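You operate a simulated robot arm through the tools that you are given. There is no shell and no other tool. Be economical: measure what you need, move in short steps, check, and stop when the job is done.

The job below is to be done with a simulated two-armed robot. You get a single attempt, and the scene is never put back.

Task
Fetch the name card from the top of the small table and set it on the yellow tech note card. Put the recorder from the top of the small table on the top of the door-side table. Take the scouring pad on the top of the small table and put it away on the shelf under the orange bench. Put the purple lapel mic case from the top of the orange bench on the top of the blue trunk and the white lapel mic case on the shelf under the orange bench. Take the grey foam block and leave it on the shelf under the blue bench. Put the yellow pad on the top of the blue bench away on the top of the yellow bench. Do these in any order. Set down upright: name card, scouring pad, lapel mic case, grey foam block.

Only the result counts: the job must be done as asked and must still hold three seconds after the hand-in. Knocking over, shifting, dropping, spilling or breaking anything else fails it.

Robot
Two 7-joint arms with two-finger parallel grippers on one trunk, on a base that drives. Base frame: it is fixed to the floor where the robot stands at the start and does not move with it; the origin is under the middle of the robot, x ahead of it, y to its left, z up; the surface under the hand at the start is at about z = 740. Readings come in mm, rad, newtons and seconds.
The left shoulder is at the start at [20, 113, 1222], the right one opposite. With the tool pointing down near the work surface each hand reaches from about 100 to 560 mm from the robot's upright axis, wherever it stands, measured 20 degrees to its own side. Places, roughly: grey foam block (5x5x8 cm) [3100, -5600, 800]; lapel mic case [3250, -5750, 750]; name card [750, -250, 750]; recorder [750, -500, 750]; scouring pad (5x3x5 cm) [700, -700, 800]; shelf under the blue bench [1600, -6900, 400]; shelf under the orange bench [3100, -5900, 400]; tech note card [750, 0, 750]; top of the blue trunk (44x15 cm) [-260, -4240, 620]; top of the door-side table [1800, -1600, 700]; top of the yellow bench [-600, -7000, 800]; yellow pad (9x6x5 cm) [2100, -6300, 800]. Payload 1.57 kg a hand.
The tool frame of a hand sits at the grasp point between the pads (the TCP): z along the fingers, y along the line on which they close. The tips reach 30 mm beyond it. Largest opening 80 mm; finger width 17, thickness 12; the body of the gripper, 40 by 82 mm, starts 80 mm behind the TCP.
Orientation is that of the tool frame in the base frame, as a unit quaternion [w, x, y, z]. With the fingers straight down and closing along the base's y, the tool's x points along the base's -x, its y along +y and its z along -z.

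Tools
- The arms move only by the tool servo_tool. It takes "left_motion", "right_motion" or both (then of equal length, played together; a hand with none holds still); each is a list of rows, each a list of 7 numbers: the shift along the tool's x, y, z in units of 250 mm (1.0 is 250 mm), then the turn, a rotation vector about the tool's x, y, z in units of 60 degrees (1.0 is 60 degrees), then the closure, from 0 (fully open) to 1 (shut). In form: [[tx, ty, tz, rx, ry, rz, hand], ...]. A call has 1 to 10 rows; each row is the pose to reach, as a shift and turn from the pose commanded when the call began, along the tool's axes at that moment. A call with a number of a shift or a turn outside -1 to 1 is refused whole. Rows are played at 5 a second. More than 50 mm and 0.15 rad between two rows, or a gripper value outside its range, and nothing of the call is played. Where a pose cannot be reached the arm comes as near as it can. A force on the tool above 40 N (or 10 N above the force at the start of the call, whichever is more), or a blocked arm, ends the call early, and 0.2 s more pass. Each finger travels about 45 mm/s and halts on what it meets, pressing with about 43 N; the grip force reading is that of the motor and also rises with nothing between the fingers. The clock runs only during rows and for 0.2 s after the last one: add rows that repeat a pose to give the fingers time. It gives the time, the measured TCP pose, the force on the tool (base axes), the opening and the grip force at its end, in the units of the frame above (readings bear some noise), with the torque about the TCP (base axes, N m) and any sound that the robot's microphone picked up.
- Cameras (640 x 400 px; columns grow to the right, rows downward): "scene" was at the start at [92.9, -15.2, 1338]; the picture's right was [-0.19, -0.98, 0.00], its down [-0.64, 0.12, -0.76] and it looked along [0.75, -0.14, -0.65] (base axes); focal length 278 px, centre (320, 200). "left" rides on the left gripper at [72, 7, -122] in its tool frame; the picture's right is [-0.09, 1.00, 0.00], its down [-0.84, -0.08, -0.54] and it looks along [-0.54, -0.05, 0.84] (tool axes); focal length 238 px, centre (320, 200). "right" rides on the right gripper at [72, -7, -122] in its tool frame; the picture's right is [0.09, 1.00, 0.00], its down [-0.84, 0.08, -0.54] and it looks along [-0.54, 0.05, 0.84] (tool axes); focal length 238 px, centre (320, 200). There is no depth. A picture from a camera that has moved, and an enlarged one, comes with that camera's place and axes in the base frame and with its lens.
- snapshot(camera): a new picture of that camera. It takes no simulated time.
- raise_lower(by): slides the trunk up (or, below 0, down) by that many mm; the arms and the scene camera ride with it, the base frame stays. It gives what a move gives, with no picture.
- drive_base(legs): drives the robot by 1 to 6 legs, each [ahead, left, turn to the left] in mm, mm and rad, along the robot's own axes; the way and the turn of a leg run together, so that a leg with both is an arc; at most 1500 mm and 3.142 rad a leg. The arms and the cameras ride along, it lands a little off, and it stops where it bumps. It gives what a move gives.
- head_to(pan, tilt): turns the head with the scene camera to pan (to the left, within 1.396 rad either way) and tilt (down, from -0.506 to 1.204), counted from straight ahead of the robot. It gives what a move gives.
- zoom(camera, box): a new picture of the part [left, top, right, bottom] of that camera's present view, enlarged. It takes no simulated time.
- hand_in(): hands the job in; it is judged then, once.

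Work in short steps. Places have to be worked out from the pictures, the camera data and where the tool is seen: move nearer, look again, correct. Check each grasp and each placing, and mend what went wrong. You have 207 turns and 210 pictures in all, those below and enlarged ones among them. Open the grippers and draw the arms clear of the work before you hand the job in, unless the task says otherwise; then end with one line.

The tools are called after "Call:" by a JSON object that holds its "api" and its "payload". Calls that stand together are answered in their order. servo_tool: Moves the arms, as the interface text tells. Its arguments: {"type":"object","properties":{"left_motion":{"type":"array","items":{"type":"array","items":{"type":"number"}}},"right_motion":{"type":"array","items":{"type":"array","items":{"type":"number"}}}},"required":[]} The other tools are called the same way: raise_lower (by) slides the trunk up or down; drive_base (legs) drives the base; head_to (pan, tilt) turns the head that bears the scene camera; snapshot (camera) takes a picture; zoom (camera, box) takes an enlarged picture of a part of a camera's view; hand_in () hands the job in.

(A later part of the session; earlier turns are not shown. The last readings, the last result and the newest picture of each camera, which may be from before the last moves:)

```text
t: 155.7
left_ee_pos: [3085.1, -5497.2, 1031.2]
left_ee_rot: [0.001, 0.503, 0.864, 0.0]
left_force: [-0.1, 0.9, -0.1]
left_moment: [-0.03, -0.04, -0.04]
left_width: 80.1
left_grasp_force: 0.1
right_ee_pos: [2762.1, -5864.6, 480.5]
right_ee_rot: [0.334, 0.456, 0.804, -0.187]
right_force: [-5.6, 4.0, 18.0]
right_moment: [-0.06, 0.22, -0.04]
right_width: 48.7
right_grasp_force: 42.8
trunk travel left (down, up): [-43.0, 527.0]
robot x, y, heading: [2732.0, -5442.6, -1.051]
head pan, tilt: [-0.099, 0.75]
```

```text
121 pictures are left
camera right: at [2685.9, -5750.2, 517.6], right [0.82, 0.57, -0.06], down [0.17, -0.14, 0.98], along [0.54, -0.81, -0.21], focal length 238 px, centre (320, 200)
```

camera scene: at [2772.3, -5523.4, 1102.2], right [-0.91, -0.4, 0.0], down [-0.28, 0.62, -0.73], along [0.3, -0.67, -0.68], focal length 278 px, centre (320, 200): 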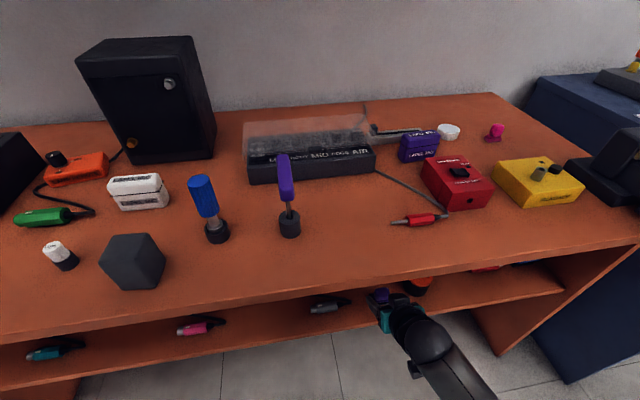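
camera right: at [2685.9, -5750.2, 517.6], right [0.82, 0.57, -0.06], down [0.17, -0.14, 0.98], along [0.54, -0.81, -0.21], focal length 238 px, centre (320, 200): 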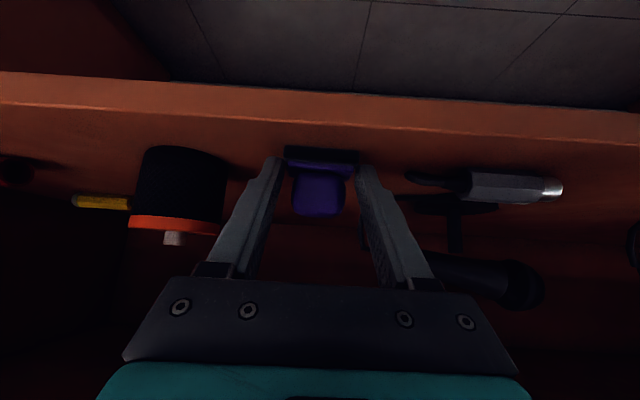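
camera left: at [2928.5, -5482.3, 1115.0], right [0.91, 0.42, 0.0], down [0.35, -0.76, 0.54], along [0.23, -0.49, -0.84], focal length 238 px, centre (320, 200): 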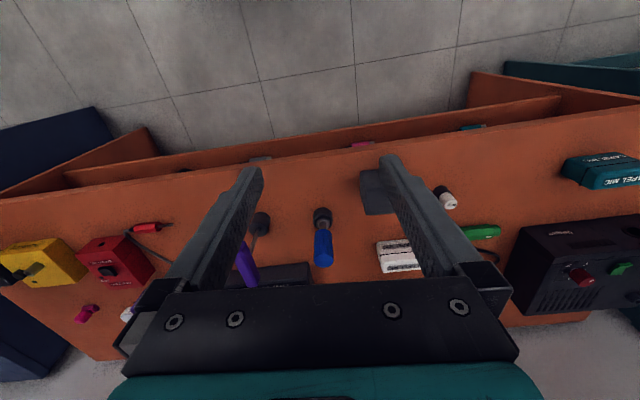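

Contact (18 N), shelf ≈448. Release and retract along the tool axis.

Call:
{"api": "servo_tool", "payload": {"right_motion": [[-0.003, 0, -0.003, 0, 0, 0, 1], [-0.003, 0, -0.003, 0, 0, 0, 0.6], [-0.003, 0, -0.003, 0, 0, 0, 0.3], [-0.003, 0, -0.003, 0, 0, 0, 0.1], [-0.003, 0, -0.003, 0, 0, 0, 0.1], [-0.003, 0, -0.1, 0, 0, 0, 0.1], [-0.003, 0, -0.22, 0, 0, 0, 0.1], [-0.003, 0, -0.34, 0, 0, 0, 0.1], [-0.003, 0, -0.34, 0, 0, 0, 0.1]]}}

Call:
{"api": "snapshot", "payload": {"camera": "right"}}

```text
t: 157.7
left_ee_pos: [3085.7, -5498.4, 1029.6]
left_ee_rot: [0.001, 0.502, 0.865, 0.002]
left_force: [0.8, 0.3, 0.3]
left_moment: [-0.01, -0.02, 0.03]
left_width: 80.2
left_grasp_force: 0.0
right_ee_pos: [2730.3, -5811.0, 538.5]
right_ee_rot: [0.33, 0.456, 0.805, -0.185]
right_force: [-0.7, 0.3, 0.6]
right_moment: [-0.01, -0.04, 0.03]
right_width: 72.1
right_grasp_force: 0.1
trunk travel left (down, up): [-43.0, 527.0]
robot x, y, heading: [2736.4, -5437.9, -1.057]
head pan, tilt: [-0.099, 0.75]
```

```text
120 pictures are left
camera right: at [2654.5, -5697.9, 577.0], right [0.82, 0.57, -0.06], down [0.18, -0.15, 0.97], along [0.54, -0.81, -0.22], focal length 238 px, centre (320, 200)
```

right: 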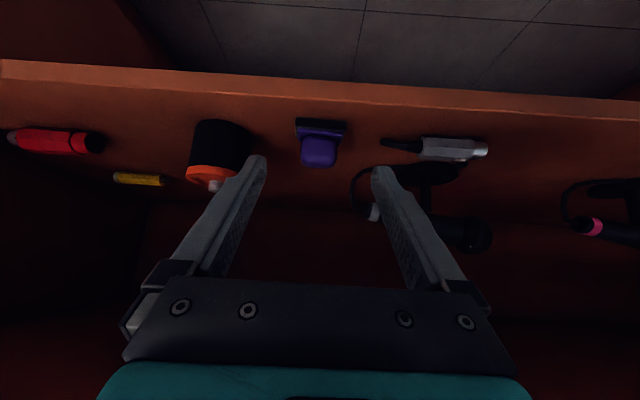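

The pad stands on the shelf. Next the grey block with the right hand (already tilted). I back off, raise the trunk and shift left, then look.

Call:
{"api": "drive_base", "payload": {"legs": [[-200, 0, 0]]}}

Call:
{"api": "raise_lower", "payload": {"by": 330}}

Call:
{"api": "drive_base", "payload": {"legs": [[0, 430, 0]]}}

Call:
{"api": "head_to", "payload": {"pan": 0, "tilt": 0.9}}

Call:
{"api": "snapshot", "payload": {"camera": "scene"}}

Call:
{"api": "snapshot", "payload": {"camera": "right"}}

```text
t: 159.3
left_ee_pos: [2987.9, -5324.9, 1029.3]
left_ee_rot: [0.0, 0.503, 0.864, 0.001]
left_force: [0.0, -0.2, -0.3]
left_moment: [-0.02, -0.01, 0.0]
left_width: 79.8
left_grasp_force: 0.1
right_ee_pos: [2631.9, -5639.0, 539.4]
right_ee_rot: [0.33, 0.458, 0.804, -0.186]
right_force: [-0.2, 0.4, 0.0]
right_moment: [0.0, -0.02, -0.01]
right_width: 71.6
right_grasp_force: 0.0
trunk travel left (down, up): [-43.0, 527.0]
robot x, y, heading: [2638.1, -5266.3, -1.055]
head pan, tilt: [-0.099, 0.75]
```

```text
t: 162.6
left_ee_pos: [2987.5, -5325.1, 1359.4]
left_ee_rot: [0.001, 0.502, 0.865, 0.002]
left_force: [-0.1, -0.8, -0.6]
left_moment: [-0.02, 0.0, -0.01]
left_width: 80.3
left_grasp_force: 0.0
right_ee_pos: [2632.3, -5638.6, 867.9]
right_ee_rot: [0.33, 0.458, 0.804, -0.185]
right_force: [-0.2, 0.2, 0.1]
right_moment: [-0.01, -0.03, 0.02]
right_width: 72.2
right_grasp_force: 0.1
trunk travel left (down, up): [-373.0, 197.0]
robot x, y, heading: [2637.8, -5264.9, -1.06]
head pan, tilt: [-0.099, 0.75]
```

```text
t: 165.2
left_ee_pos: [3359.8, -5116.0, 1359.2]
left_ee_rot: [0.0, 0.505, 0.863, 0.001]
left_force: [-0.1, 0.4, 0.5]
left_moment: [-0.01, 0.02, 0.03]
left_width: 80.1
left_grasp_force: 0.2
right_ee_pos: [3003.8, -5429.5, 870.4]
right_ee_rot: [0.33, 0.458, 0.804, -0.187]
right_force: [1.1, 0.4, -0.4]
right_moment: [-0.03, 0.03, -0.05]
right_width: 72.1
right_grasp_force: 0.0
trunk travel left (down, up): [-373.0, 197.0]
robot x, y, heading: [3008.0, -5056.2, -1.063]
head pan, tilt: [-0.099, 0.75]
```

```text
t: 165.9
left_ee_pos: [3360.0, -5116.7, 1359.8]
left_ee_rot: [0.001, 0.504, 0.864, 0.001]
left_force: [0.8, 0.1, -0.3]
left_moment: [-0.01, 0.01, -0.01]
left_width: 80.3
left_grasp_force: 0.0
right_ee_pos: [3003.6, -5429.3, 868.5]
right_ee_rot: [0.33, 0.459, 0.804, -0.186]
right_force: [-0.1, 1.1, -0.1]
right_moment: [-0.03, 0.01, 0.0]
right_width: 71.5
right_grasp_force: 0.1
trunk travel left (down, up): [-373.0, 197.0]
robot x, y, heading: [3009.5, -5050.9, -1.063]
head pan, tilt: [0.0, 0.901]
```

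```text
119 pictures are left
camera scene: at [3049.5, -5130.3, 1420.4], right [-0.87, -0.49, 0.0], down [-0.38, 0.68, -0.62], along [0.3, -0.54, -0.78], focal length 278 px, centre (320, 200)
```

scene: 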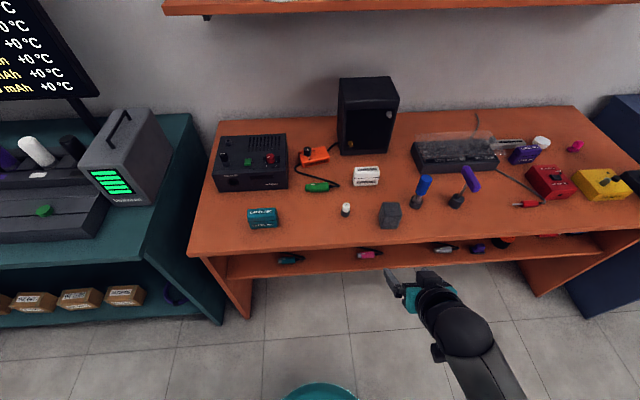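

```text
118 pictures are left
camera right: at [2927.7, -5314.7, 906.8], right [0.82, 0.56, -0.06], down [0.17, -0.15, 0.97], along [0.54, -0.81, -0.22], focal length 238 px, centre (320, 200)
```

right: 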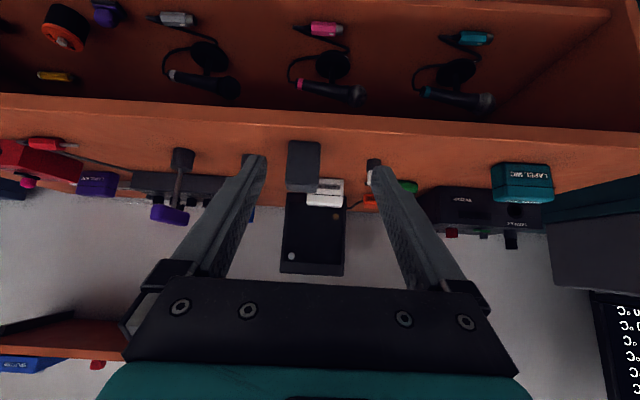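

Call:
{"api": "zoom", "payload": {"camera": "scene", "box": [320, 140, 440, 240]}}

Call:
{"api": "zoom", "payload": {"camera": "right", "box": [250, 110, 410, 230]}}

```text
4.00 times, centred on (380, 190) of scene
camera zoom: at [3049.5, -5130.3, 1420.4], right [-0.87, -0.49, 0.0], down [-0.38, 0.68, -0.62], along [0.3, -0.54, -0.78], focal length 1111 px, centre (80, 240)
```

zoom: 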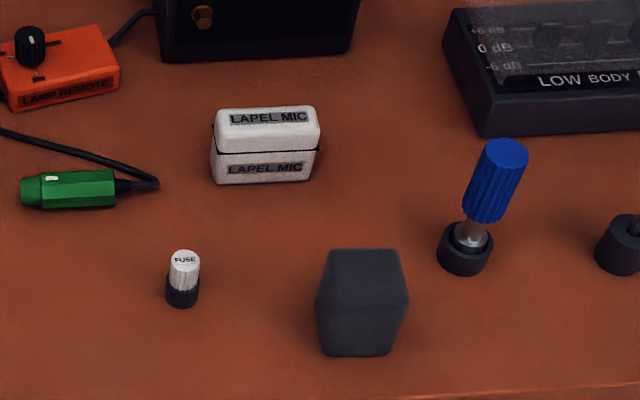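

```text
3.33 times, centred on (330, 170) of right
camera zoom: at [2927.7, -5314.7, 906.8], right [0.82, 0.56, -0.06], down [0.17, -0.15, 0.97], along [0.54, -0.81, -0.22], focal length 794 px, centre (287, 300)
```

zoom: 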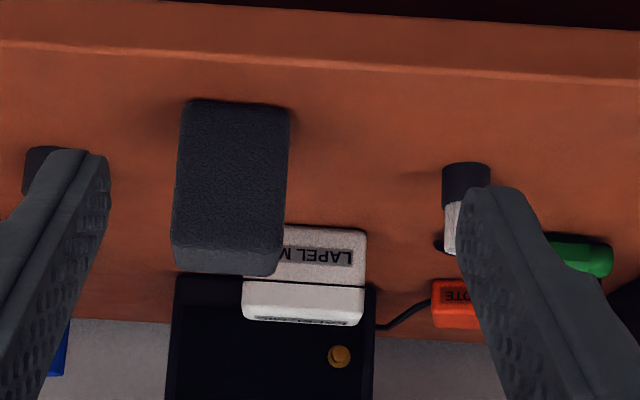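

Block is aligned with my heading, centre ≈(3100,−5632). I drive 130 mm in so the tilted hand lines up with it.

Call:
{"api": "drive_base", "payload": {"legs": [[130, -14, 0]]}}

Call:
{"api": "zoom", "payload": {"camera": "right", "box": [220, 60, 420, 260]}}

```text
t: 167.2
left_ee_pos: [3410.4, -5237.2, 1359.5]
left_ee_rot: [0.001, 0.505, 0.863, 0.002]
left_force: [0.1, -0.3, 0.2]
left_moment: [0.09, 0.02, 0.01]
left_width: 80.2
left_grasp_force: 0.0
right_ee_pos: [3055.6, -5549.4, 868.7]
right_ee_rot: [0.329, 0.459, 0.804, -0.185]
right_force: [0.5, -0.1, 0.0]
right_moment: [0.02, -0.05, 0.0]
right_width: 72.1
right_grasp_force: 0.0
trunk travel left (down, up): [-373.0, 197.0]
robot x, y, heading: [3054.6, -5176.3, -1.06]
head pan, tilt: [0.0, 0.901]
```

```text
2.00 times, centred on (320, 160) of right
camera zoom: at [2979.3, -5435.0, 906.6], right [0.82, 0.56, -0.06], down [0.17, -0.15, 0.97], along [0.54, -0.81, -0.22], focal length 477 px, centre (320, 280)
```

zoom: 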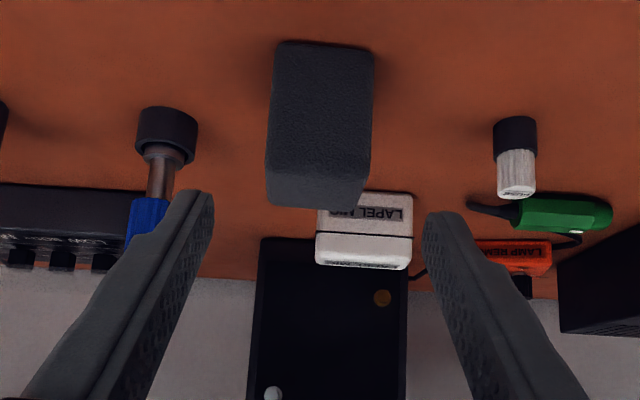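

Target delta is nearly pure tool-z (128 mm). Advance and close on the block.

Call:
{"api": "servo_tool", "payload": {"right_motion": [[-0.013, -0.004, 0.14, 0, 0, 0, 0], [-0.026, -0.007, 0.28, 0, 0, 0, 0], [-0.026, -0.007, 0.42, 0, 0, 0, 0], [-0.026, -0.007, 0.512, 0, 0, 0, 0], [-0.026, -0.007, 0.512, 0, 0, 0, 0.4], [-0.026, -0.007, 0.512, 0, 0, 0, 0.8], [-0.026, -0.007, 0.512, 0, 0, 0, 1], [-0.026, -0.007, 0.512, 0, 0, 0, 1]]}}

Call:
{"api": "snapshot", "payload": {"camera": "right"}}

Call:
{"api": "zoom", "payload": {"camera": "scene", "box": [300, 140, 460, 300]}}

```text
t: 169.0
left_ee_pos: [3410.6, -5236.2, 1359.9]
left_ee_rot: [0.0, 0.504, 0.864, 0.0]
left_force: [0.5, -0.3, 0.5]
left_moment: [0.0, -0.01, 0.0]
left_width: 79.9
left_grasp_force: 0.1
right_ee_pos: [3103.0, -5630.4, 783.5]
right_ee_rot: [0.33, 0.459, 0.804, -0.186]
right_force: [-0.3, 0.5, -0.2]
right_moment: [0.0, 0.02, 0.01]
right_width: 48.8
right_grasp_force: 29.5
trunk travel left (down, up): [-373.0, 197.0]
robot x, y, heading: [3060.7, -5178.4, -1.06]
head pan, tilt: [0.0, 0.901]
```

```text
114 pictures are left
camera right: at [3025.7, -5516.8, 820.8], right [0.82, 0.56, -0.06], down [0.17, -0.15, 0.97], along [0.54, -0.81, -0.22], focal length 238 px, centre (320, 200)
```

right: 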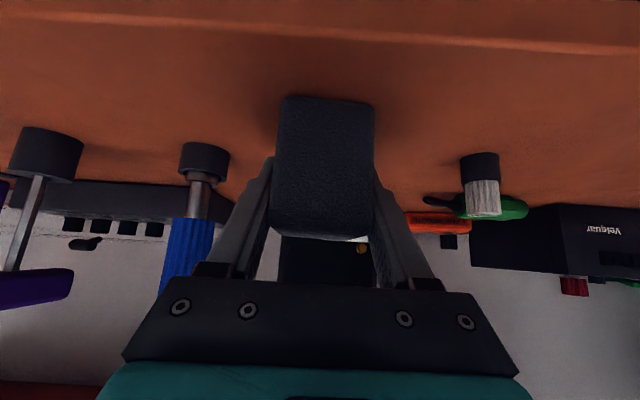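

```text
2.50 times, centred on (380, 220) of scene
camera zoom: at [3100.8, -5249.9, 1420.3], right [-0.87, -0.49, 0.0], down [-0.38, 0.68, -0.62], along [0.3, -0.54, -0.78], focal length 695 px, centre (170, 150)
```

zoom: 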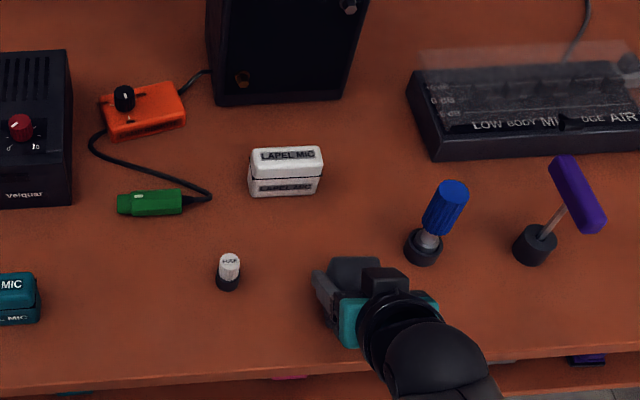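

Block held. I lift it, back off, raise it further, and shift right so the left hand faces the white case.

Call:
{"api": "servo_tool", "payload": {"right_motion": [[-0.07, 0, -0.07, 0, 0, 0, 1], [-0.14, 0, -0.14, 0, 0, 0, 1], [-0.21, 0, -0.21, 0, 0, 0, 1], [-0.21, 0, -0.21, 0, 0, 0, 1]]}}

Call:
{"api": "drive_base", "payload": {"legs": [[-180, 0, 0]]}}

Call:
{"api": "servo_tool", "payload": {"right_motion": [[-0.11, 0, -0.11, 0, 0, 0, 1], [-0.22, 0, -0.22, 0, 0, 0, 1], [-0.33, 0, -0.33, 0, 0, 0, 1], [-0.44, 0, -0.44, 0, 0, 0, 1], [-0.44, 0, -0.44, 0, 0, 0, 1]]}}

Call:
{"api": "drive_base", "payload": {"legs": [[0, -318, 0]]}}

Call:
{"api": "snapshot", "payload": {"camera": "scene"}}

Call:
{"api": "snapshot", "payload": {"camera": "right"}}

```text
t: 170.0
left_ee_pos: [3409.7, -5235.5, 1359.8]
left_ee_rot: [0.001, 0.504, 0.864, 0.002]
left_force: [0.8, -0.2, -0.6]
left_moment: [0.02, 0.01, 0.0]
left_width: 80.2
left_grasp_force: 0.1
right_ee_pos: [3101.9, -5629.7, 857.1]
right_ee_rot: [0.33, 0.459, 0.804, -0.186]
right_force: [-0.1, -0.6, 0.0]
right_moment: [0.01, 0.0, 0.0]
right_width: 48.8
right_grasp_force: 43.1
trunk travel left (down, up): [-373.0, 197.0]
robot x, y, heading: [3057.8, -5175.5, -1.056]
head pan, tilt: [0.0, 0.901]
```

```text
t: 171.5
left_ee_pos: [3321.7, -5079.8, 1360.3]
left_ee_rot: [0.0, 0.506, 0.862, 0.0]
left_force: [0.0, -0.8, 0.5]
left_moment: [-0.04, 0.01, -0.01]
left_width: 80.1
left_grasp_force: 0.0
right_ee_pos: [3012.5, -5474.4, 858.1]
right_ee_rot: [0.329, 0.46, 0.803, -0.187]
right_force: [0.0, 0.5, -0.2]
right_moment: [0.0, 0.01, 0.0]
right_width: 48.6
right_grasp_force: 42.3
trunk travel left (down, up): [-373.0, 197.0]
robot x, y, heading: [2973.2, -5019.4, -1.059]
head pan, tilt: [0.0, 0.901]
```

```text
t: 172.7
left_ee_pos: [3322.9, -5080.4, 1359.9]
left_ee_rot: [0.001, 0.507, 0.862, 0.002]
left_force: [-0.2, -0.5, -0.1]
left_moment: [-0.04, 0.04, -0.01]
left_width: 80.1
left_grasp_force: 0.1
right_ee_pos: [3011.5, -5473.0, 1013.1]
right_ee_rot: [0.33, 0.461, 0.803, -0.187]
right_force: [0.2, 0.6, -0.1]
right_moment: [0.03, 0.04, 0.01]
right_width: 48.5
right_grasp_force: 42.8
trunk travel left (down, up): [-373.0, 197.0]
robot x, y, heading: [2974.9, -5021.3, -1.062]
head pan, tilt: [0.0, 0.901]
```

```text
t: 174.8
left_ee_pos: [3046.2, -5233.9, 1359.3]
left_ee_rot: [0.001, 0.503, 0.864, 0.001]
left_force: [0.8, 0.6, -0.3]
left_moment: [0.02, -0.02, -0.04]
left_width: 79.9
left_grasp_force: 0.0
right_ee_pos: [2738.1, -5627.8, 1013.2]
right_ee_rot: [0.33, 0.46, 0.803, -0.187]
right_force: [0.5, -0.2, -0.2]
right_moment: [0.01, -0.03, 0.01]
right_width: 48.6
right_grasp_force: 43.0
trunk travel left (down, up): [-373.0, 197.0]
robot x, y, heading: [2694.5, -5175.7, -1.058]
head pan, tilt: [0.0, 0.901]
```

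```text
112 pictures are left
camera scene: at [2737.0, -5247.5, 1420.3], right [-0.87, -0.49, 0.0], down [-0.38, 0.68, -0.62], along [0.3, -0.54, -0.78], focal length 278 px, centre (320, 200)
```

scene: 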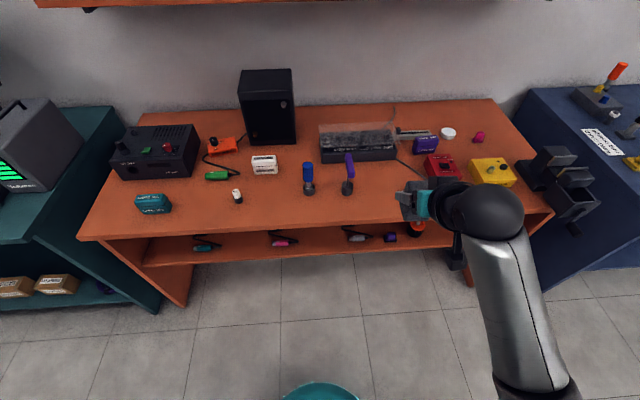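

```text
111 pictures are left
camera right: at [2661.9, -5514.5, 1051.0], right [0.82, 0.56, -0.06], down [0.17, -0.15, 0.97], along [0.54, -0.81, -0.22], focal length 238 px, centre (320, 200)
```

right: 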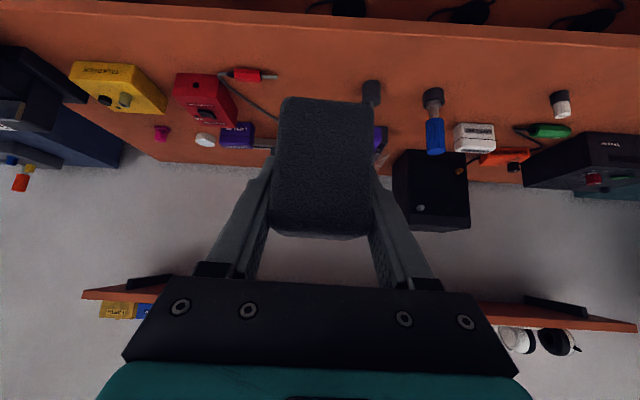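

I rotate the left hand ~88° clockwise (closing front-to-back) up high, then drive in.

Call:
{"api": "servo_tool", "payload": {"left_motion": [[0, 0, 0, 0, 0, 0.125, 0], [0, 0, 0, 0, 0, 0.25, 0], [0, 0, 0, 0, 0, 0.375, 0], [0, 0, 0, 0, 0, 0.5, 0], [0, 0, 0, 0, 0, 0.625, 0], [0, 0, 0, 0, 0, 0.75, 0], [0, 0, 0, 0, 0, 0.875, 0], [0, 0, 0, 0, 0, 1.0, 0]]}}

Call:
{"api": "servo_tool", "payload": {"left_motion": [[0, 0, 0, 0, 0, 0.12, 0], [0, 0, 0, 0, 0, 0.24, 0], [0, 0, 0, 0, 0, 0.36, 0], [0, 0, 0, 0, 0, 0.467, 0]]}}

Call:
{"api": "drive_base", "payload": {"legs": [[270, 0, 0]]}}

Call:
{"api": "snapshot", "payload": {"camera": "left"}}

Call:
{"api": "snapshot", "payload": {"camera": "scene"}}

```text
t: 176.6
left_ee_pos: [3047.4, -5233.7, 1359.8]
left_ee_rot: [0.0, 0.869, 0.495, 0.002]
left_force: [-0.1, -0.4, -0.8]
left_moment: [-0.01, -0.02, -0.01]
left_width: 79.8
left_grasp_force: 0.1
right_ee_pos: [2738.1, -5627.8, 1013.8]
right_ee_rot: [0.33, 0.459, 0.803, -0.186]
right_force: [0.1, 0.3, -0.2]
right_moment: [0.01, -0.01, 0.0]
right_width: 49.1
right_grasp_force: 43.0
trunk travel left (down, up): [-373.0, 197.0]
robot x, y, heading: [2697.5, -5172.7, -1.062]
head pan, tilt: [0.0, 0.901]
```

```text
t: 177.6
left_ee_pos: [3046.6, -5232.2, 1359.3]
left_ee_rot: [-0.001, 0.963, 0.27, 0.002]
left_force: [0.6, 0.3, -0.9]
left_moment: [0.0, -0.01, -0.02]
left_width: 80.0
left_grasp_force: 0.1
right_ee_pos: [2738.3, -5628.7, 1013.7]
right_ee_rot: [0.33, 0.458, 0.804, -0.186]
right_force: [-0.1, 0.3, 0.2]
right_moment: [-0.01, 0.01, 0.02]
right_width: 48.9
right_grasp_force: 43.3
trunk travel left (down, up): [-373.0, 197.0]
robot x, y, heading: [2698.7, -5172.7, -1.058]
head pan, tilt: [0.0, 0.901]
```

```text
t: 179.6
left_ee_pos: [3180.6, -5471.5, 1358.3]
left_ee_rot: [-0.001, 0.962, 0.272, 0.002]
left_force: [-0.7, -0.8, 0.4]
left_moment: [0.01, 0.03, -0.02]
left_width: 79.9
left_grasp_force: 0.1
right_ee_pos: [2872.7, -5865.9, 1013.3]
right_ee_rot: [0.33, 0.458, 0.804, -0.187]
right_force: [-0.2, 0.1, -0.6]
right_moment: [0.02, 0.02, -0.03]
right_width: 48.8
right_grasp_force: 43.3
trunk travel left (down, up): [-373.0, 197.0]
robot x, y, heading: [2827.4, -5412.2, -1.057]
head pan, tilt: [0.0, 0.901]
```

```text
110 pictures are left
camera left: at [3246.1, -5439.7, 1481.6], right [0.44, -0.9, 0.0], down [-0.76, -0.37, 0.54], along [-0.48, -0.24, -0.84], focal length 238 px, centre (320, 200)
```

left: 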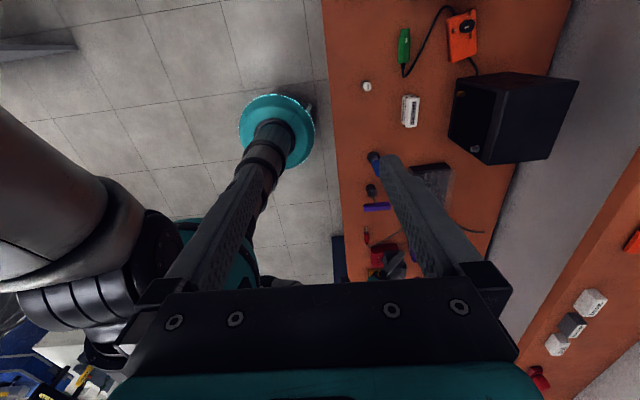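

```text
109 pictures are left
camera scene: at [2872.2, -5485.7, 1420.3], right [-0.87, -0.49, 0.0], down [-0.39, 0.68, -0.62], along [0.3, -0.54, -0.78], focal length 278 px, centre (320, 200)
```

scene: 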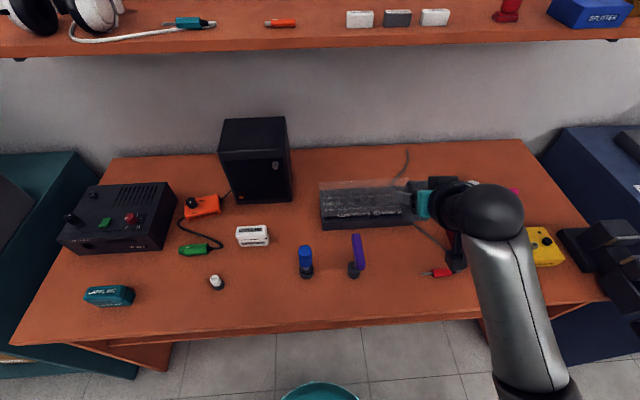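

White case ≈(3222,−5738). Lower trunk 100 and bring the left hand above it.

Call:
{"api": "raise_lower", "payload": {"by": -100}}

Call:
{"api": "servo_tool", "payload": {"left_motion": [[-0.06, 0.14, 0.1, 0, 0, 0, 0], [-0.12, 0.28, 0.2, 0, 0, 0, 0], [-0.18, 0.42, 0.3, 0, 0, 0, 0], [-0.24, 0.56, 0.4, 0, 0, 0, 0], [-0.3, 0.7, 0.5, 0, 0, 0, 0], [-0.36, 0.84, 0.6, 0, 0, 0, 0], [-0.416, 0.985, 0.7, 0, 0, 0, 0], [-0.416, 0.985, 0.85, 0, 0, 0, 0], [-0.416, 0.985, 1.0, 0, 0, 0, 0], [-0.416, 0.985, 1.0, 0, 0, 0, 0]]}}

Call:
{"api": "snapshot", "payload": {"camera": "left"}}

```text
t: 180.9
left_ee_pos: [3181.4, -5470.8, 1259.6]
left_ee_rot: [-0.001, 0.962, 0.272, 0.002]
left_force: [0.7, 0.2, -0.1]
left_moment: [-0.01, -0.01, -0.03]
left_width: 80.0
left_grasp_force: 0.0
right_ee_pos: [2873.6, -5865.7, 913.5]
right_ee_rot: [0.33, 0.458, 0.804, -0.186]
right_force: [-0.6, 0.1, 0.4]
right_moment: [-0.03, 0.02, 0.03]
right_width: 48.9
right_grasp_force: 43.5
trunk travel left (down, up): [-273.0, 297.0]
robot x, y, heading: [2830.1, -5413.0, -1.06]
head pan, tilt: [0.0, 0.901]
```

```text
t: 183.1
left_ee_pos: [3221.7, -5733.7, 1010.5]
left_ee_rot: [0.0, 0.962, 0.271, 0.001]
left_force: [0.5, -0.3, -0.4]
left_moment: [0.0, -0.01, -0.01]
left_width: 80.3
left_grasp_force: 0.1
right_ee_pos: [2873.3, -5865.1, 913.5]
right_ee_rot: [0.33, 0.458, 0.804, -0.186]
right_force: [0.1, 0.3, -0.4]
right_moment: [0.0, -0.01, -0.01]
right_width: 48.9
right_grasp_force: 43.1
trunk travel left (down, up): [-273.0, 297.0]
robot x, y, heading: [2831.5, -5410.8, -1.062]
head pan, tilt: [0.0, 0.901]
```

```text
108 pictures are left
camera left: at [3286.4, -5701.9, 1132.5], right [0.44, -0.9, 0.0], down [-0.76, -0.37, 0.54], along [-0.48, -0.24, -0.84], focal length 238 px, centre (320, 200)
```

left: 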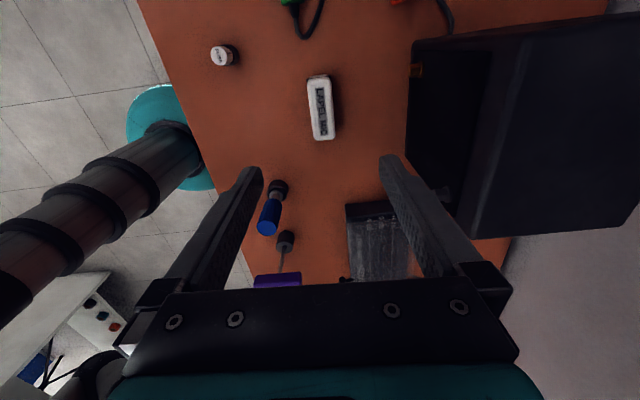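

Case is centred and aligned. Descend most of the way.

Call:
{"api": "servo_tool", "payload": {"left_motion": [[0.012, 0.014, 0.18, 0, 0, 0, 0], [0.012, 0.014, 0.36, 0, 0, 0, 0], [0.012, 0.014, 0.54, 0, 0, 0, 0], [0.012, 0.014, 0.68, 0, 0, 0, 0], [0.012, 0.014, 0.68, 0, 0, 0, 0]]}}

Call:
{"api": "snapshot", "payload": {"camera": "left"}}

```text
t: 184.3
left_ee_pos: [3226.1, -5735.5, 838.0]
left_ee_rot: [0.0, 0.962, 0.272, 0.002]
left_force: [0.0, 0.1, -1.2]
left_moment: [0.01, -0.02, -0.02]
left_width: 80.0
left_grasp_force: 0.0
right_ee_pos: [2872.0, -5864.9, 913.6]
right_ee_rot: [0.33, 0.458, 0.804, -0.186]
right_force: [0.5, 0.0, -1.7]
right_moment: [-0.03, -0.01, 0.01]
right_width: 48.7
right_grasp_force: 42.8
trunk travel left (down, up): [-273.0, 297.0]
robot x, y, heading: [2830.8, -5410.6, -1.053]
head pan, tilt: [0.0, 0.901]
```

```text
107 pictures are left
camera left: at [3290.2, -5702.7, 960.0], right [0.44, -0.9, 0.0], down [-0.76, -0.37, 0.54], along [-0.48, -0.24, -0.84], focal length 238 px, centre (320, 200)
```

left: 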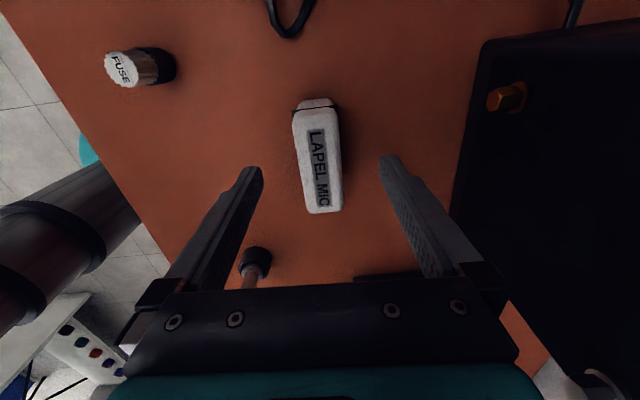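

Clear. Final descent of 66 mm and close.

Call:
{"api": "servo_tool", "payload": {"left_motion": [[0, 0, 0.14, 0, 0, 0, 0], [0, 0, 0.22, 0, 0, 0, 0], [0, 0, 0.262, 0, 0, 0, 0], [0, 0, 0.262, 0, 0, 0, 0.5], [0, 0, 0.262, 0, 0, 0, 1], [0, 0, 0.262, 0, 0, 0, 1], [0, 0, 0.262, 0, 0, 0, 1], [0, 0, 0.262, 0, 0, 0, 1]]}}

Call:
{"api": "snapshot", "payload": {"camera": "left"}}

```text
t: 186.1
left_ee_pos: [3225.8, -5736.2, 772.5]
left_ee_rot: [0.0, 0.963, 0.271, 0.002]
left_force: [-0.1, 0.7, -0.2]
left_moment: [-0.03, 0.01, -0.03]
left_width: 31.6
left_grasp_force: 32.5
right_ee_pos: [2872.8, -5865.2, 912.8]
right_ee_rot: [0.33, 0.458, 0.804, -0.186]
right_force: [0.1, 0.0, -0.9]
right_moment: [0.03, -0.01, -0.03]
right_width: 48.8
right_grasp_force: 42.7
trunk travel left (down, up): [-273.0, 297.0]
robot x, y, heading: [2828.2, -5412.2, -1.061]
head pan, tilt: [0.0, 0.901]
```

```text
106 pictures are left
camera left: at [3290.4, -5704.3, 895.3], right [0.44, -0.9, 0.0], down [-0.76, -0.37, 0.54], along [-0.48, -0.24, -0.84], focal length 238 px, centre (320, 200)
```

left: 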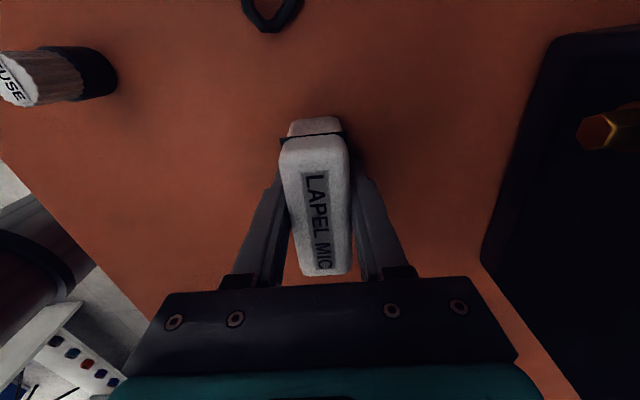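

White case held (32 mm wide, ~80 long). I lift it, bring it to the front free area, and turn it 88° back so its long axis points ahead.

Call:
{"api": "servo_tool", "payload": {"left_motion": [[0, 0, -0.18, 0, 0, 0, 1], [0, 0, -0.36, 0, 0, 0, 1], [0, 0, -0.54, 0, 0, 0, 1], [-0.03, -0.15, -0.6, 0, 0, 0, 1], [-0.06, -0.3, -0.6, 0, 0, 0, 1], [-0.09, -0.45, -0.6, 0, 0, 0, 1], [-0.112, -0.612, -0.6, 0, 0, 0, 1], [-0.112, -0.612, -0.6, 0, 0, 0, 1]]}}

Call:
{"api": "servo_tool", "payload": {"left_motion": [[0, 0, 0, 0, 0, -0.125, 1], [0, 0, 0, 0, 0, -0.25, 1], [0, 0, 0, 0, 0, -0.375, 1], [0, 0, 0, 0, 0, -0.5, 1], [0, 0, 0, 0, 0, -0.625, 1], [0, 0, 0, 0, 0, -0.75, 1], [0, 0, 0, 0, 0, -0.875, 1], [0, 0, 0, 0, 0, -1.0, 1]]}}

Call:
{"api": "servo_tool", "payload": {"left_motion": [[0, 0, 0, 0, 0, -0.12, 1], [0, 0, 0, 0, 0, -0.24, 1], [0, 0, 0, 0, 0, -0.36, 1], [0, 0, 0, 0, 0, -0.48, 1], [0, 0, 0, 0, 0, -0.48, 1]]}}

Call:
{"api": "snapshot", "payload": {"camera": "left"}}

Call:
{"api": "snapshot", "payload": {"camera": "scene"}}

```text
t: 187.9
left_ee_pos: [3123.1, -5618.7, 923.8]
left_ee_rot: [0.0, 0.962, 0.272, 0.002]
left_force: [0.1, 0.2, -0.5]
left_moment: [0.03, 0.01, 0.0]
left_width: 31.4
left_grasp_force: 40.6
right_ee_pos: [2873.1, -5866.1, 912.2]
right_ee_rot: [0.33, 0.458, 0.804, -0.185]
right_force: [-0.2, -0.1, -0.2]
right_moment: [-0.03, 0.03, 0.01]
right_width: 49.0
right_grasp_force: 43.5
trunk travel left (down, up): [-273.0, 297.0]
robot x, y, heading: [2829.1, -5407.7, -1.06]
head pan, tilt: [0.0, 0.901]
```

```text
t: 189.7
left_ee_pos: [3122.4, -5620.8, 923.2]
left_ee_rot: [0.001, 0.697, 0.718, 0.001]
left_force: [-0.3, -0.3, -1.2]
left_moment: [0.0, -0.03, -0.01]
left_width: 31.6
left_grasp_force: 40.4
right_ee_pos: [2873.4, -5866.0, 913.4]
right_ee_rot: [0.33, 0.458, 0.804, -0.186]
right_force: [0.3, 0.0, 0.5]
right_moment: [0.01, 0.01, 0.02]
right_width: 48.8
right_grasp_force: 43.5
trunk travel left (down, up): [-273.0, 297.0]
robot x, y, heading: [2826.1, -5407.4, -1.06]
head pan, tilt: [0.0, 0.901]
```

```text
t: 190.9
left_ee_pos: [3122.4, -5620.4, 922.6]
left_ee_rot: [0.001, 0.497, 0.868, 0.002]
left_force: [-0.4, -1.0, -0.6]
left_moment: [-0.03, -0.01, 0.02]
left_width: 31.3
left_grasp_force: 40.8
right_ee_pos: [2872.3, -5865.1, 913.5]
right_ee_rot: [0.329, 0.459, 0.804, -0.187]
right_force: [0.0, -0.1, -0.9]
right_moment: [0.0, -0.01, -0.02]
right_width: 48.9
right_grasp_force: 43.0
trunk travel left (down, up): [-273.0, 297.0]
robot x, y, heading: [2830.9, -5413.9, -1.054]
head pan, tilt: [0.0, 0.901]
```

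```text
105 pictures are left
camera left: at [3091.4, -5555.0, 1045.0], right [0.91, 0.42, 0.0], down [0.36, -0.76, 0.54], along [0.23, -0.49, -0.84], focal length 238 px, centre (320, 200)
```

left: 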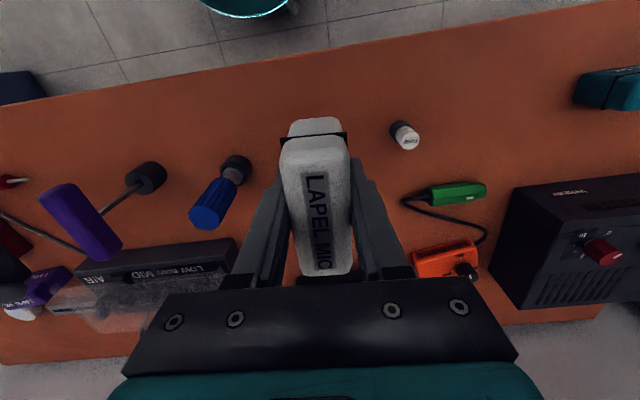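

```text
104 pictures are left
camera scene: at [2871.8, -5485.0, 1320.3], right [-0.87, -0.49, 0.0], down [-0.38, 0.68, -0.62], along [0.31, -0.54, -0.78], focal length 278 px, centre (320, 200)
```

scene: 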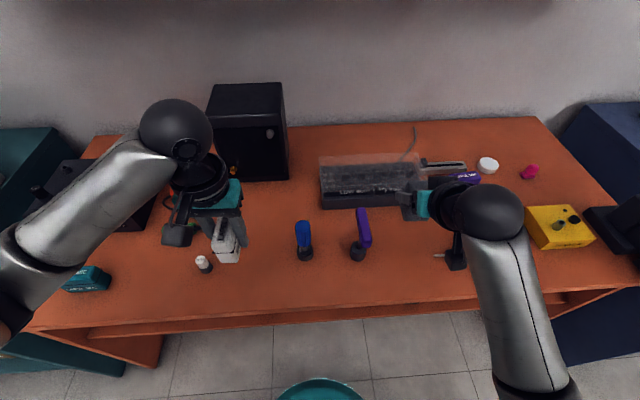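

Landing area is clear. Lower the case to the bench.

Call:
{"api": "servo_tool", "payload": {"left_motion": [[0, 0, 0.18, 0, 0, 0, 1], [0, 0, 0.36, 0, 0, 0, 1], [0, 0, 0.5, 0, 0, 0, 1], [0, 0, 0.57, 0, 0, 0, 1], [0, 0, 0.585, 0, 0, 0, 1], [0, 0, 0.592, 0, 0, 0, 1], [0, 0, 0.6, 0, 0, 0, 1], [0, 0, 0.606, 0, 0, 0, 1]]}}

```text
t: 192.7
left_ee_pos: [3123.8, -5620.4, 772.4]
left_ee_rot: [0.002, 0.498, 0.867, 0.001]
left_force: [-0.1, 3.5, 11.0]
left_moment: [0.44, 0.3, -0.06]
left_width: 31.7
left_grasp_force: 40.0
right_ee_pos: [2871.8, -5864.7, 913.8]
right_ee_rot: [0.33, 0.46, 0.803, -0.186]
right_force: [0.2, 0.1, -0.1]
right_moment: [-0.03, 0.03, 0.0]
right_width: 48.6
right_grasp_force: 42.7
trunk travel left (down, up): [-273.0, 297.0]
robot x, y, heading: [2828.2, -5413.3, -1.061]
head pan, tilt: [0.0, 0.901]
```

Contact. Open, rise, and tilt the left hand 55° forward while backing off.

Call:
{"api": "servo_tool", "payload": {"left_motion": [[0, 0, -0.004, 0, 0, 0, 0.8], [0, 0, -0.004, 0, 0, 0, 0.5], [0, 0, -0.004, 0, 0, 0, 0.25], [0, 0, -0.004, 0, 0, 0, 0.25], [0, 0, -0.15, 0, 0, 0, 0.25], [0, 0, -0.3, 0, 0, 0, 0.2], [0, 0, -0.4, 0, 0, 0, 0.1], [0, 0, -0.4, 0, 0, 0, 0.1]]}}

Call:
{"api": "servo_tool", "payload": {"left_motion": [[0.05, 0, 0, 0, -0.125, 0, 0.1], [0.1, 0, 0, 0, -0.25, 0, 0.1], [0.15, 0, 0.02, 0, -0.375, 0, 0.1], [0.2, 0, 0.04, 0, -0.5, 0, 0.1], [0.26, 0, 0.07, 0, -0.625, 0, 0.1], [0.31, 0, 0.1, 0, -0.75, 0, 0.1], [0.36, 0, 0.148, 0, -0.86, 0, 0.1], [0.36, 0, 0.148, 0, -0.917, 0, 0.1], [0.36, 0, 0.148, 0, -0.917, 0, 0.1]]}}

Call:
{"api": "snapshot", "payload": {"camera": "left"}}

Call:
{"api": "snapshot", "payload": {"camera": "scene"}}

```text
t: 194.5
left_ee_pos: [3122.9, -5619.7, 873.8]
left_ee_rot: [0.0, 0.499, 0.867, 0.002]
left_force: [0.4, 0.1, 0.0]
left_moment: [0.01, 0.03, -0.02]
left_width: 71.7
left_grasp_force: 0.0
right_ee_pos: [2872.6, -5866.2, 912.4]
right_ee_rot: [0.33, 0.458, 0.804, -0.186]
right_force: [0.9, 0.9, 0.5]
right_moment: [-0.01, -0.01, 0.01]
right_width: 48.4
right_grasp_force: 42.8
trunk travel left (down, up): [-273.0, 297.0]
robot x, y, heading: [2826.9, -5408.6, -1.058]
head pan, tilt: [0.0, 0.901]
```

```text
t: 196.5
left_ee_pos: [3076.9, -5543.1, 835.0]
left_ee_rot: [0.402, 0.441, 0.769, -0.229]
left_force: [-1.0, -0.4, 0.2]
left_moment: [0.01, 0.01, 0.02]
left_width: 72.2
left_grasp_force: 0.1
right_ee_pos: [2873.8, -5866.2, 913.0]
right_ee_rot: [0.33, 0.459, 0.804, -0.186]
right_force: [0.3, -0.4, -0.9]
right_moment: [-0.01, 0.0, -0.01]
right_width: 49.0
right_grasp_force: 42.3
trunk travel left (down, up): [-273.0, 297.0]
robot x, y, heading: [2830.8, -5413.0, -1.057]
head pan, tilt: [0.0, 0.901]
```

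```text
103 pictures are left
camera left: at [3012.2, -5417.8, 846.6], right [0.89, 0.46, 0.08], down [-0.05, -0.07, 1.0], along [0.46, -0.89, -0.04], focal length 238 px, centre (320, 200)
```

left: 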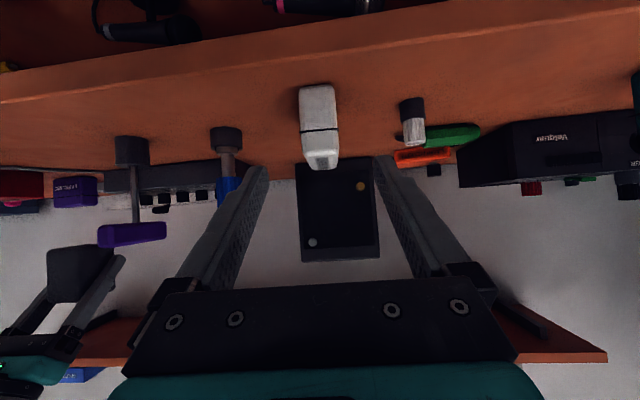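

```text
102 pictures are left
camera scene: at [2871.8, -5485.0, 1320.3], right [-0.87, -0.49, 0.0], down [-0.38, 0.68, -0.62], along [0.31, -0.54, -0.78], focal length 278 px, centre (320, 200)
```

scene: 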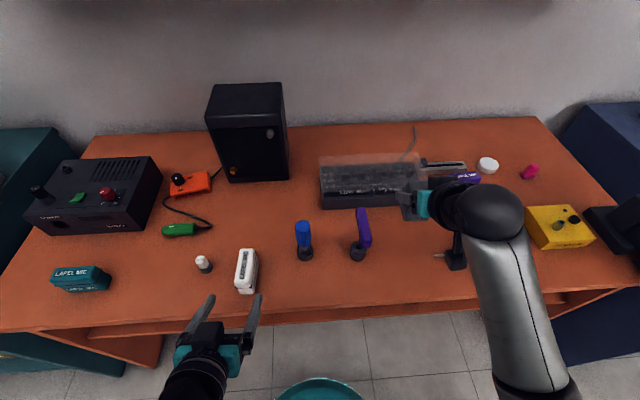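

Pure advance of 110 mm along the tool. Go and close on the case's 32 mm width.

Call:
{"api": "servo_tool", "payload": {"left_motion": [[0, 0.002, 0.15, 0, 0, 0, 0.1], [0, 0.004, 0.3, 0, 0, 0, 0.1], [0, 0.004, 0.4, 0, 0, 0, 0.1], [0, 0.004, 0.44, 0, 0, 0, 0.1], [0, 0.004, 0.44, 0, 0, 0, 0.5], [0, 0.004, 0.44, 0, 0, 0, 1], [0, 0.004, 0.44, 0, 0, 0, 1], [0, 0.004, 0.44, 0, 0, 0, 1]]}}

Call:
{"api": "snapshot", "payload": {"camera": "left"}}

```text
t: 198.3
left_ee_pos: [3123.6, -5619.0, 772.0]
left_ee_rot: [0.401, 0.442, 0.769, -0.228]
left_force: [-0.4, -0.3, 0.1]
left_moment: [0.0, -0.03, -0.03]
left_width: 31.9
left_grasp_force: 26.9
right_ee_pos: [2874.0, -5865.7, 912.8]
right_ee_rot: [0.329, 0.459, 0.804, -0.186]
right_force: [0.1, 0.5, -0.6]
right_moment: [-0.01, 0.02, -0.04]
right_width: 48.9
right_grasp_force: 42.8
trunk travel left (down, up): [-273.0, 297.0]
robot x, y, heading: [2826.2, -5409.8, -1.057]
head pan, tilt: [0.0, 0.901]
```

```text
101 pictures are left
camera left: at [3057.9, -5494.0, 782.9], right [0.89, 0.46, 0.08], down [-0.05, -0.07, 1.0], along [0.46, -0.89, -0.04], focal length 238 px, centre (320, 200)
```

left: 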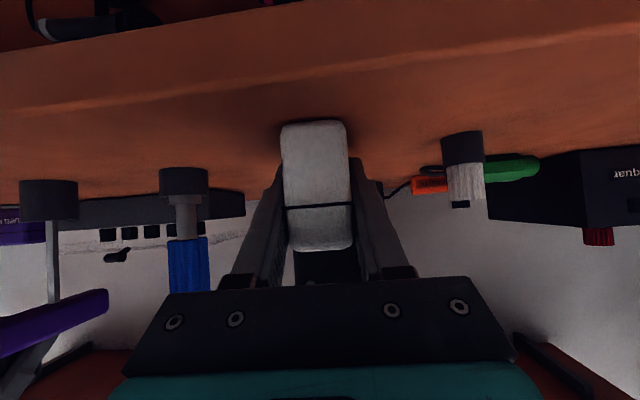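

White case gripped with the tilted hand. I lift it, back off, raise the right hand with the block high, lower the trunk fully and view the shelf.

Call:
{"api": "servo_tool", "payload": {"left_motion": [[-0.08, 0, -0.055, 0, 0, 0, 1], [-0.16, 0, -0.11, 0, 0, 0, 1], [-0.24, 0, -0.167, 0, 0, 0, 1], [-0.24, 0, -0.167, 0, 0, 0, 1]]}}

Call:
{"api": "drive_base", "payload": {"legs": [[-280, 0, 0]]}}

Call:
{"api": "servo_tool", "payload": {"right_motion": [[-0.12, 0, -0.12, 0, 0, 0, 1], [-0.24, 0, -0.24, 0, 0, 0, 1], [-0.36, 0, -0.36, 0, 0, 0, 1], [-0.48, 0, -0.48, 0, 0, 0, 1], [-0.6, 0, -0.6, 0, 0, 0, 1], [-0.7, 0, -0.71, 0, 0, 0, 1], [-0.7, 0, -0.71, 0, 0, 0, 1]]}}

Call:
{"api": "raise_lower", "payload": {"by": -272}}

Call:
{"api": "drive_base", "payload": {"legs": [[0, 182, 0]]}}

Call:
{"api": "snapshot", "payload": {"camera": "left"}}

Call:
{"api": "head_to", "payload": {"pan": 0.2, "tilt": 0.7}}

Call:
{"api": "snapshot", "payload": {"camera": "scene"}}

```text
t: 199.3
left_ee_pos: [3124.9, -5619.3, 845.6]
left_ee_rot: [0.401, 0.442, 0.769, -0.229]
left_force: [0.0, 0.2, -0.8]
left_moment: [0.04, -0.01, 0.0]
left_width: 31.7
left_grasp_force: 40.7
right_ee_pos: [2873.4, -5865.9, 914.2]
right_ee_rot: [0.33, 0.458, 0.804, -0.186]
right_force: [0.3, 0.4, 0.4]
right_moment: [0.01, 0.02, 0.03]
right_width: 48.8
right_grasp_force: 42.8
trunk travel left (down, up): [-273.0, 297.0]
robot x, y, heading: [2831.6, -5414.1, -1.057]
head pan, tilt: [0.0, 0.901]
```

```text
t: 201.2
left_ee_pos: [2988.1, -5376.4, 845.7]
left_ee_rot: [0.401, 0.441, 0.77, -0.228]
left_force: [-0.1, 0.1, -1.3]
left_moment: [0.01, -0.01, 0.0]
left_width: 31.5
left_grasp_force: 40.2
right_ee_pos: [2736.7, -5621.8, 912.7]
right_ee_rot: [0.33, 0.457, 0.805, -0.186]
right_force: [0.8, -0.1, -0.1]
right_moment: [0.0, -0.03, -0.01]
right_width: 48.6
right_grasp_force: 43.0
trunk travel left (down, up): [-273.0, 297.0]
robot x, y, heading: [2689.4, -5167.9, -1.05]
head pan, tilt: [0.0, 0.901]
```

```text
t: 202.8
left_ee_pos: [2988.0, -5377.1, 845.8]
left_ee_rot: [0.402, 0.44, 0.77, -0.228]
left_force: [0.3, -0.8, -1.1]
left_moment: [-0.03, -0.01, 0.02]
left_width: 31.4
left_grasp_force: 39.9
right_ee_pos: [2735.8, -5622.4, 1161.9]
right_ee_rot: [0.33, 0.457, 0.805, -0.184]
right_force: [-0.1, 0.0, -0.8]
right_moment: [-0.01, 0.02, 0.05]
right_width: 48.9
right_grasp_force: 43.3
trunk travel left (down, up): [-273.0, 297.0]
robot x, y, heading: [2692.5, -5164.7, -1.058]
head pan, tilt: [0.0, 0.901]
```

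```text
t: 205.6
left_ee_pos: [2988.0, -5376.2, 573.7]
left_ee_rot: [0.401, 0.441, 0.77, -0.228]
left_force: [-0.3, 0.5, -1.2]
left_moment: [-0.01, 0.03, 0.03]
left_width: 31.5
left_grasp_force: 40.5
right_ee_pos: [2737.6, -5623.6, 889.7]
right_ee_rot: [0.33, 0.457, 0.805, -0.185]
right_force: [0.5, 0.4, -0.3]
right_moment: [-0.02, 0.03, -0.01]
right_width: 48.7
right_grasp_force: 42.9
trunk travel left (down, up): [-1.0, 569.0]
robot x, y, heading: [2694.7, -5167.8, -1.056]
head pan, tilt: [0.0, 0.901]
```

```text
t: 207.1
left_ee_pos: [3144.3, -5288.6, 573.2]
left_ee_rot: [0.401, 0.441, 0.769, -0.229]
left_force: [0.1, -0.5, 0.0]
left_moment: [-0.03, 0.04, -0.02]
left_width: 31.5
left_grasp_force: 39.9
right_ee_pos: [2894.1, -5534.1, 889.7]
right_ee_rot: [0.33, 0.458, 0.804, -0.186]
right_force: [0.3, 0.1, 0.0]
right_moment: [0.01, -0.02, 0.01]
right_width: 48.6
right_grasp_force: 42.8
trunk travel left (down, up): [-1.0, 569.0]
robot x, y, heading: [2851.0, -5078.1, -1.058]
head pan, tilt: [0.0, 0.901]
```

```text
100 pictures are left
camera left: at [3078.8, -5162.9, 584.8], right [0.89, 0.46, 0.08], down [-0.05, -0.07, 1.0], along [0.46, -0.89, -0.04], focal length 238 px, centre (320, 200)
```

left: 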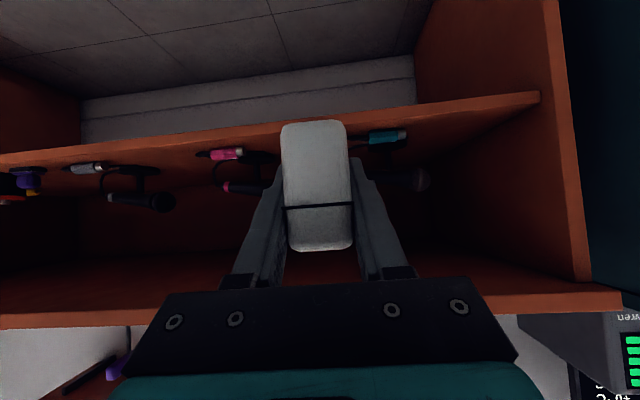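

```text
t: 207.9
left_ee_pos: [3145.3, -5288.5, 573.9]
left_ee_rot: [0.402, 0.441, 0.769, -0.229]
left_force: [0.2, 0.8, -1.4]
left_moment: [0.01, -0.02, 0.0]
left_width: 31.8
left_grasp_force: 40.4
right_ee_pos: [2894.7, -5533.1, 890.0]
right_ee_rot: [0.329, 0.459, 0.804, -0.186]
right_force: [0.0, 0.4, -0.7]
right_moment: [0.0, 0.01, 0.01]
right_width: 48.8
right_grasp_force: 43.1
trunk travel left (down, up): [-1.0, 569.0]
robot x, y, heading: [2850.5, -5078.5, -1.059]
head pan, tilt: [0.201, 0.7]
```

```text
99 pictures are left
camera scene: at [2909.9, -5151.1, 1064.4], right [-0.75, -0.66, 0.0], down [-0.42, 0.49, -0.76], along [0.5, -0.58, -0.64], focal length 278 px, centre (320, 200)
```

scene: 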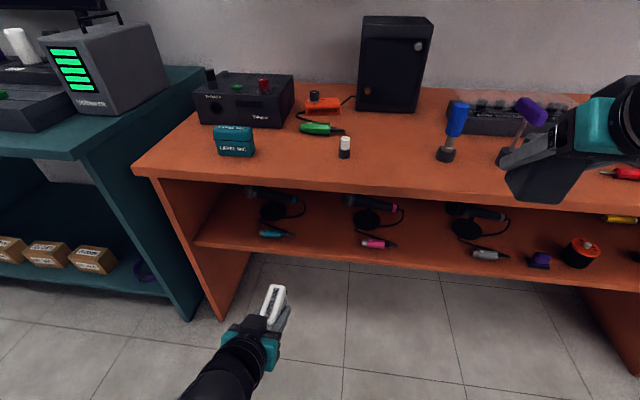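

Zoom on the shelf to choose the gap.

Call:
{"api": "zoom", "payload": {"camera": "scene", "box": [180, 170, 420, 300]}}

Call:
{"api": "zoom", "payload": {"camera": "left", "box": [180, 80, 580, 290]}}

```text
2.67 times, centred on (300, 235) of scene
camera zoom: at [2909.9, -5151.1, 1064.4], right [-0.75, -0.66, 0.0], down [-0.42, 0.49, -0.76], along [0.5, -0.58, -0.64], focal length 741 px, centre (373, 107)
```

zoom: 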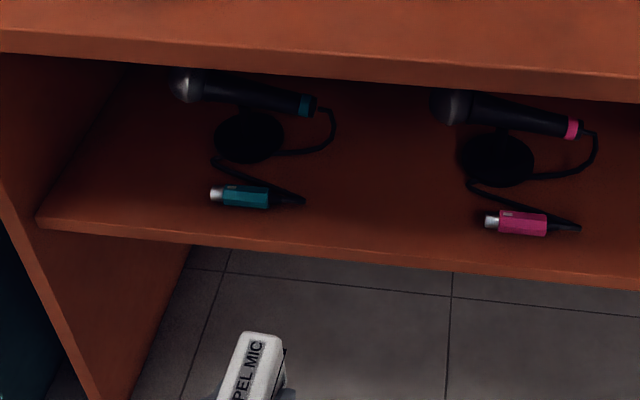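

```text
1.60 times, centred on (380, 185) of left
camera zoom: at [3078.9, -5162.8, 584.7], right [0.89, 0.46, 0.08], down [-0.05, -0.07, 1.0], along [0.46, -0.89, -0.04], focal length 381 px, centre (224, 224)
```

zoom: 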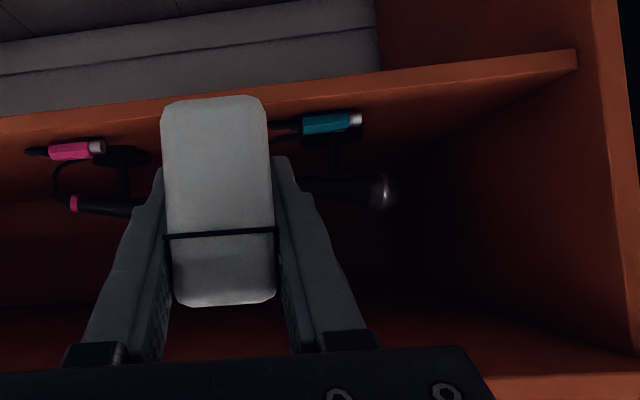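

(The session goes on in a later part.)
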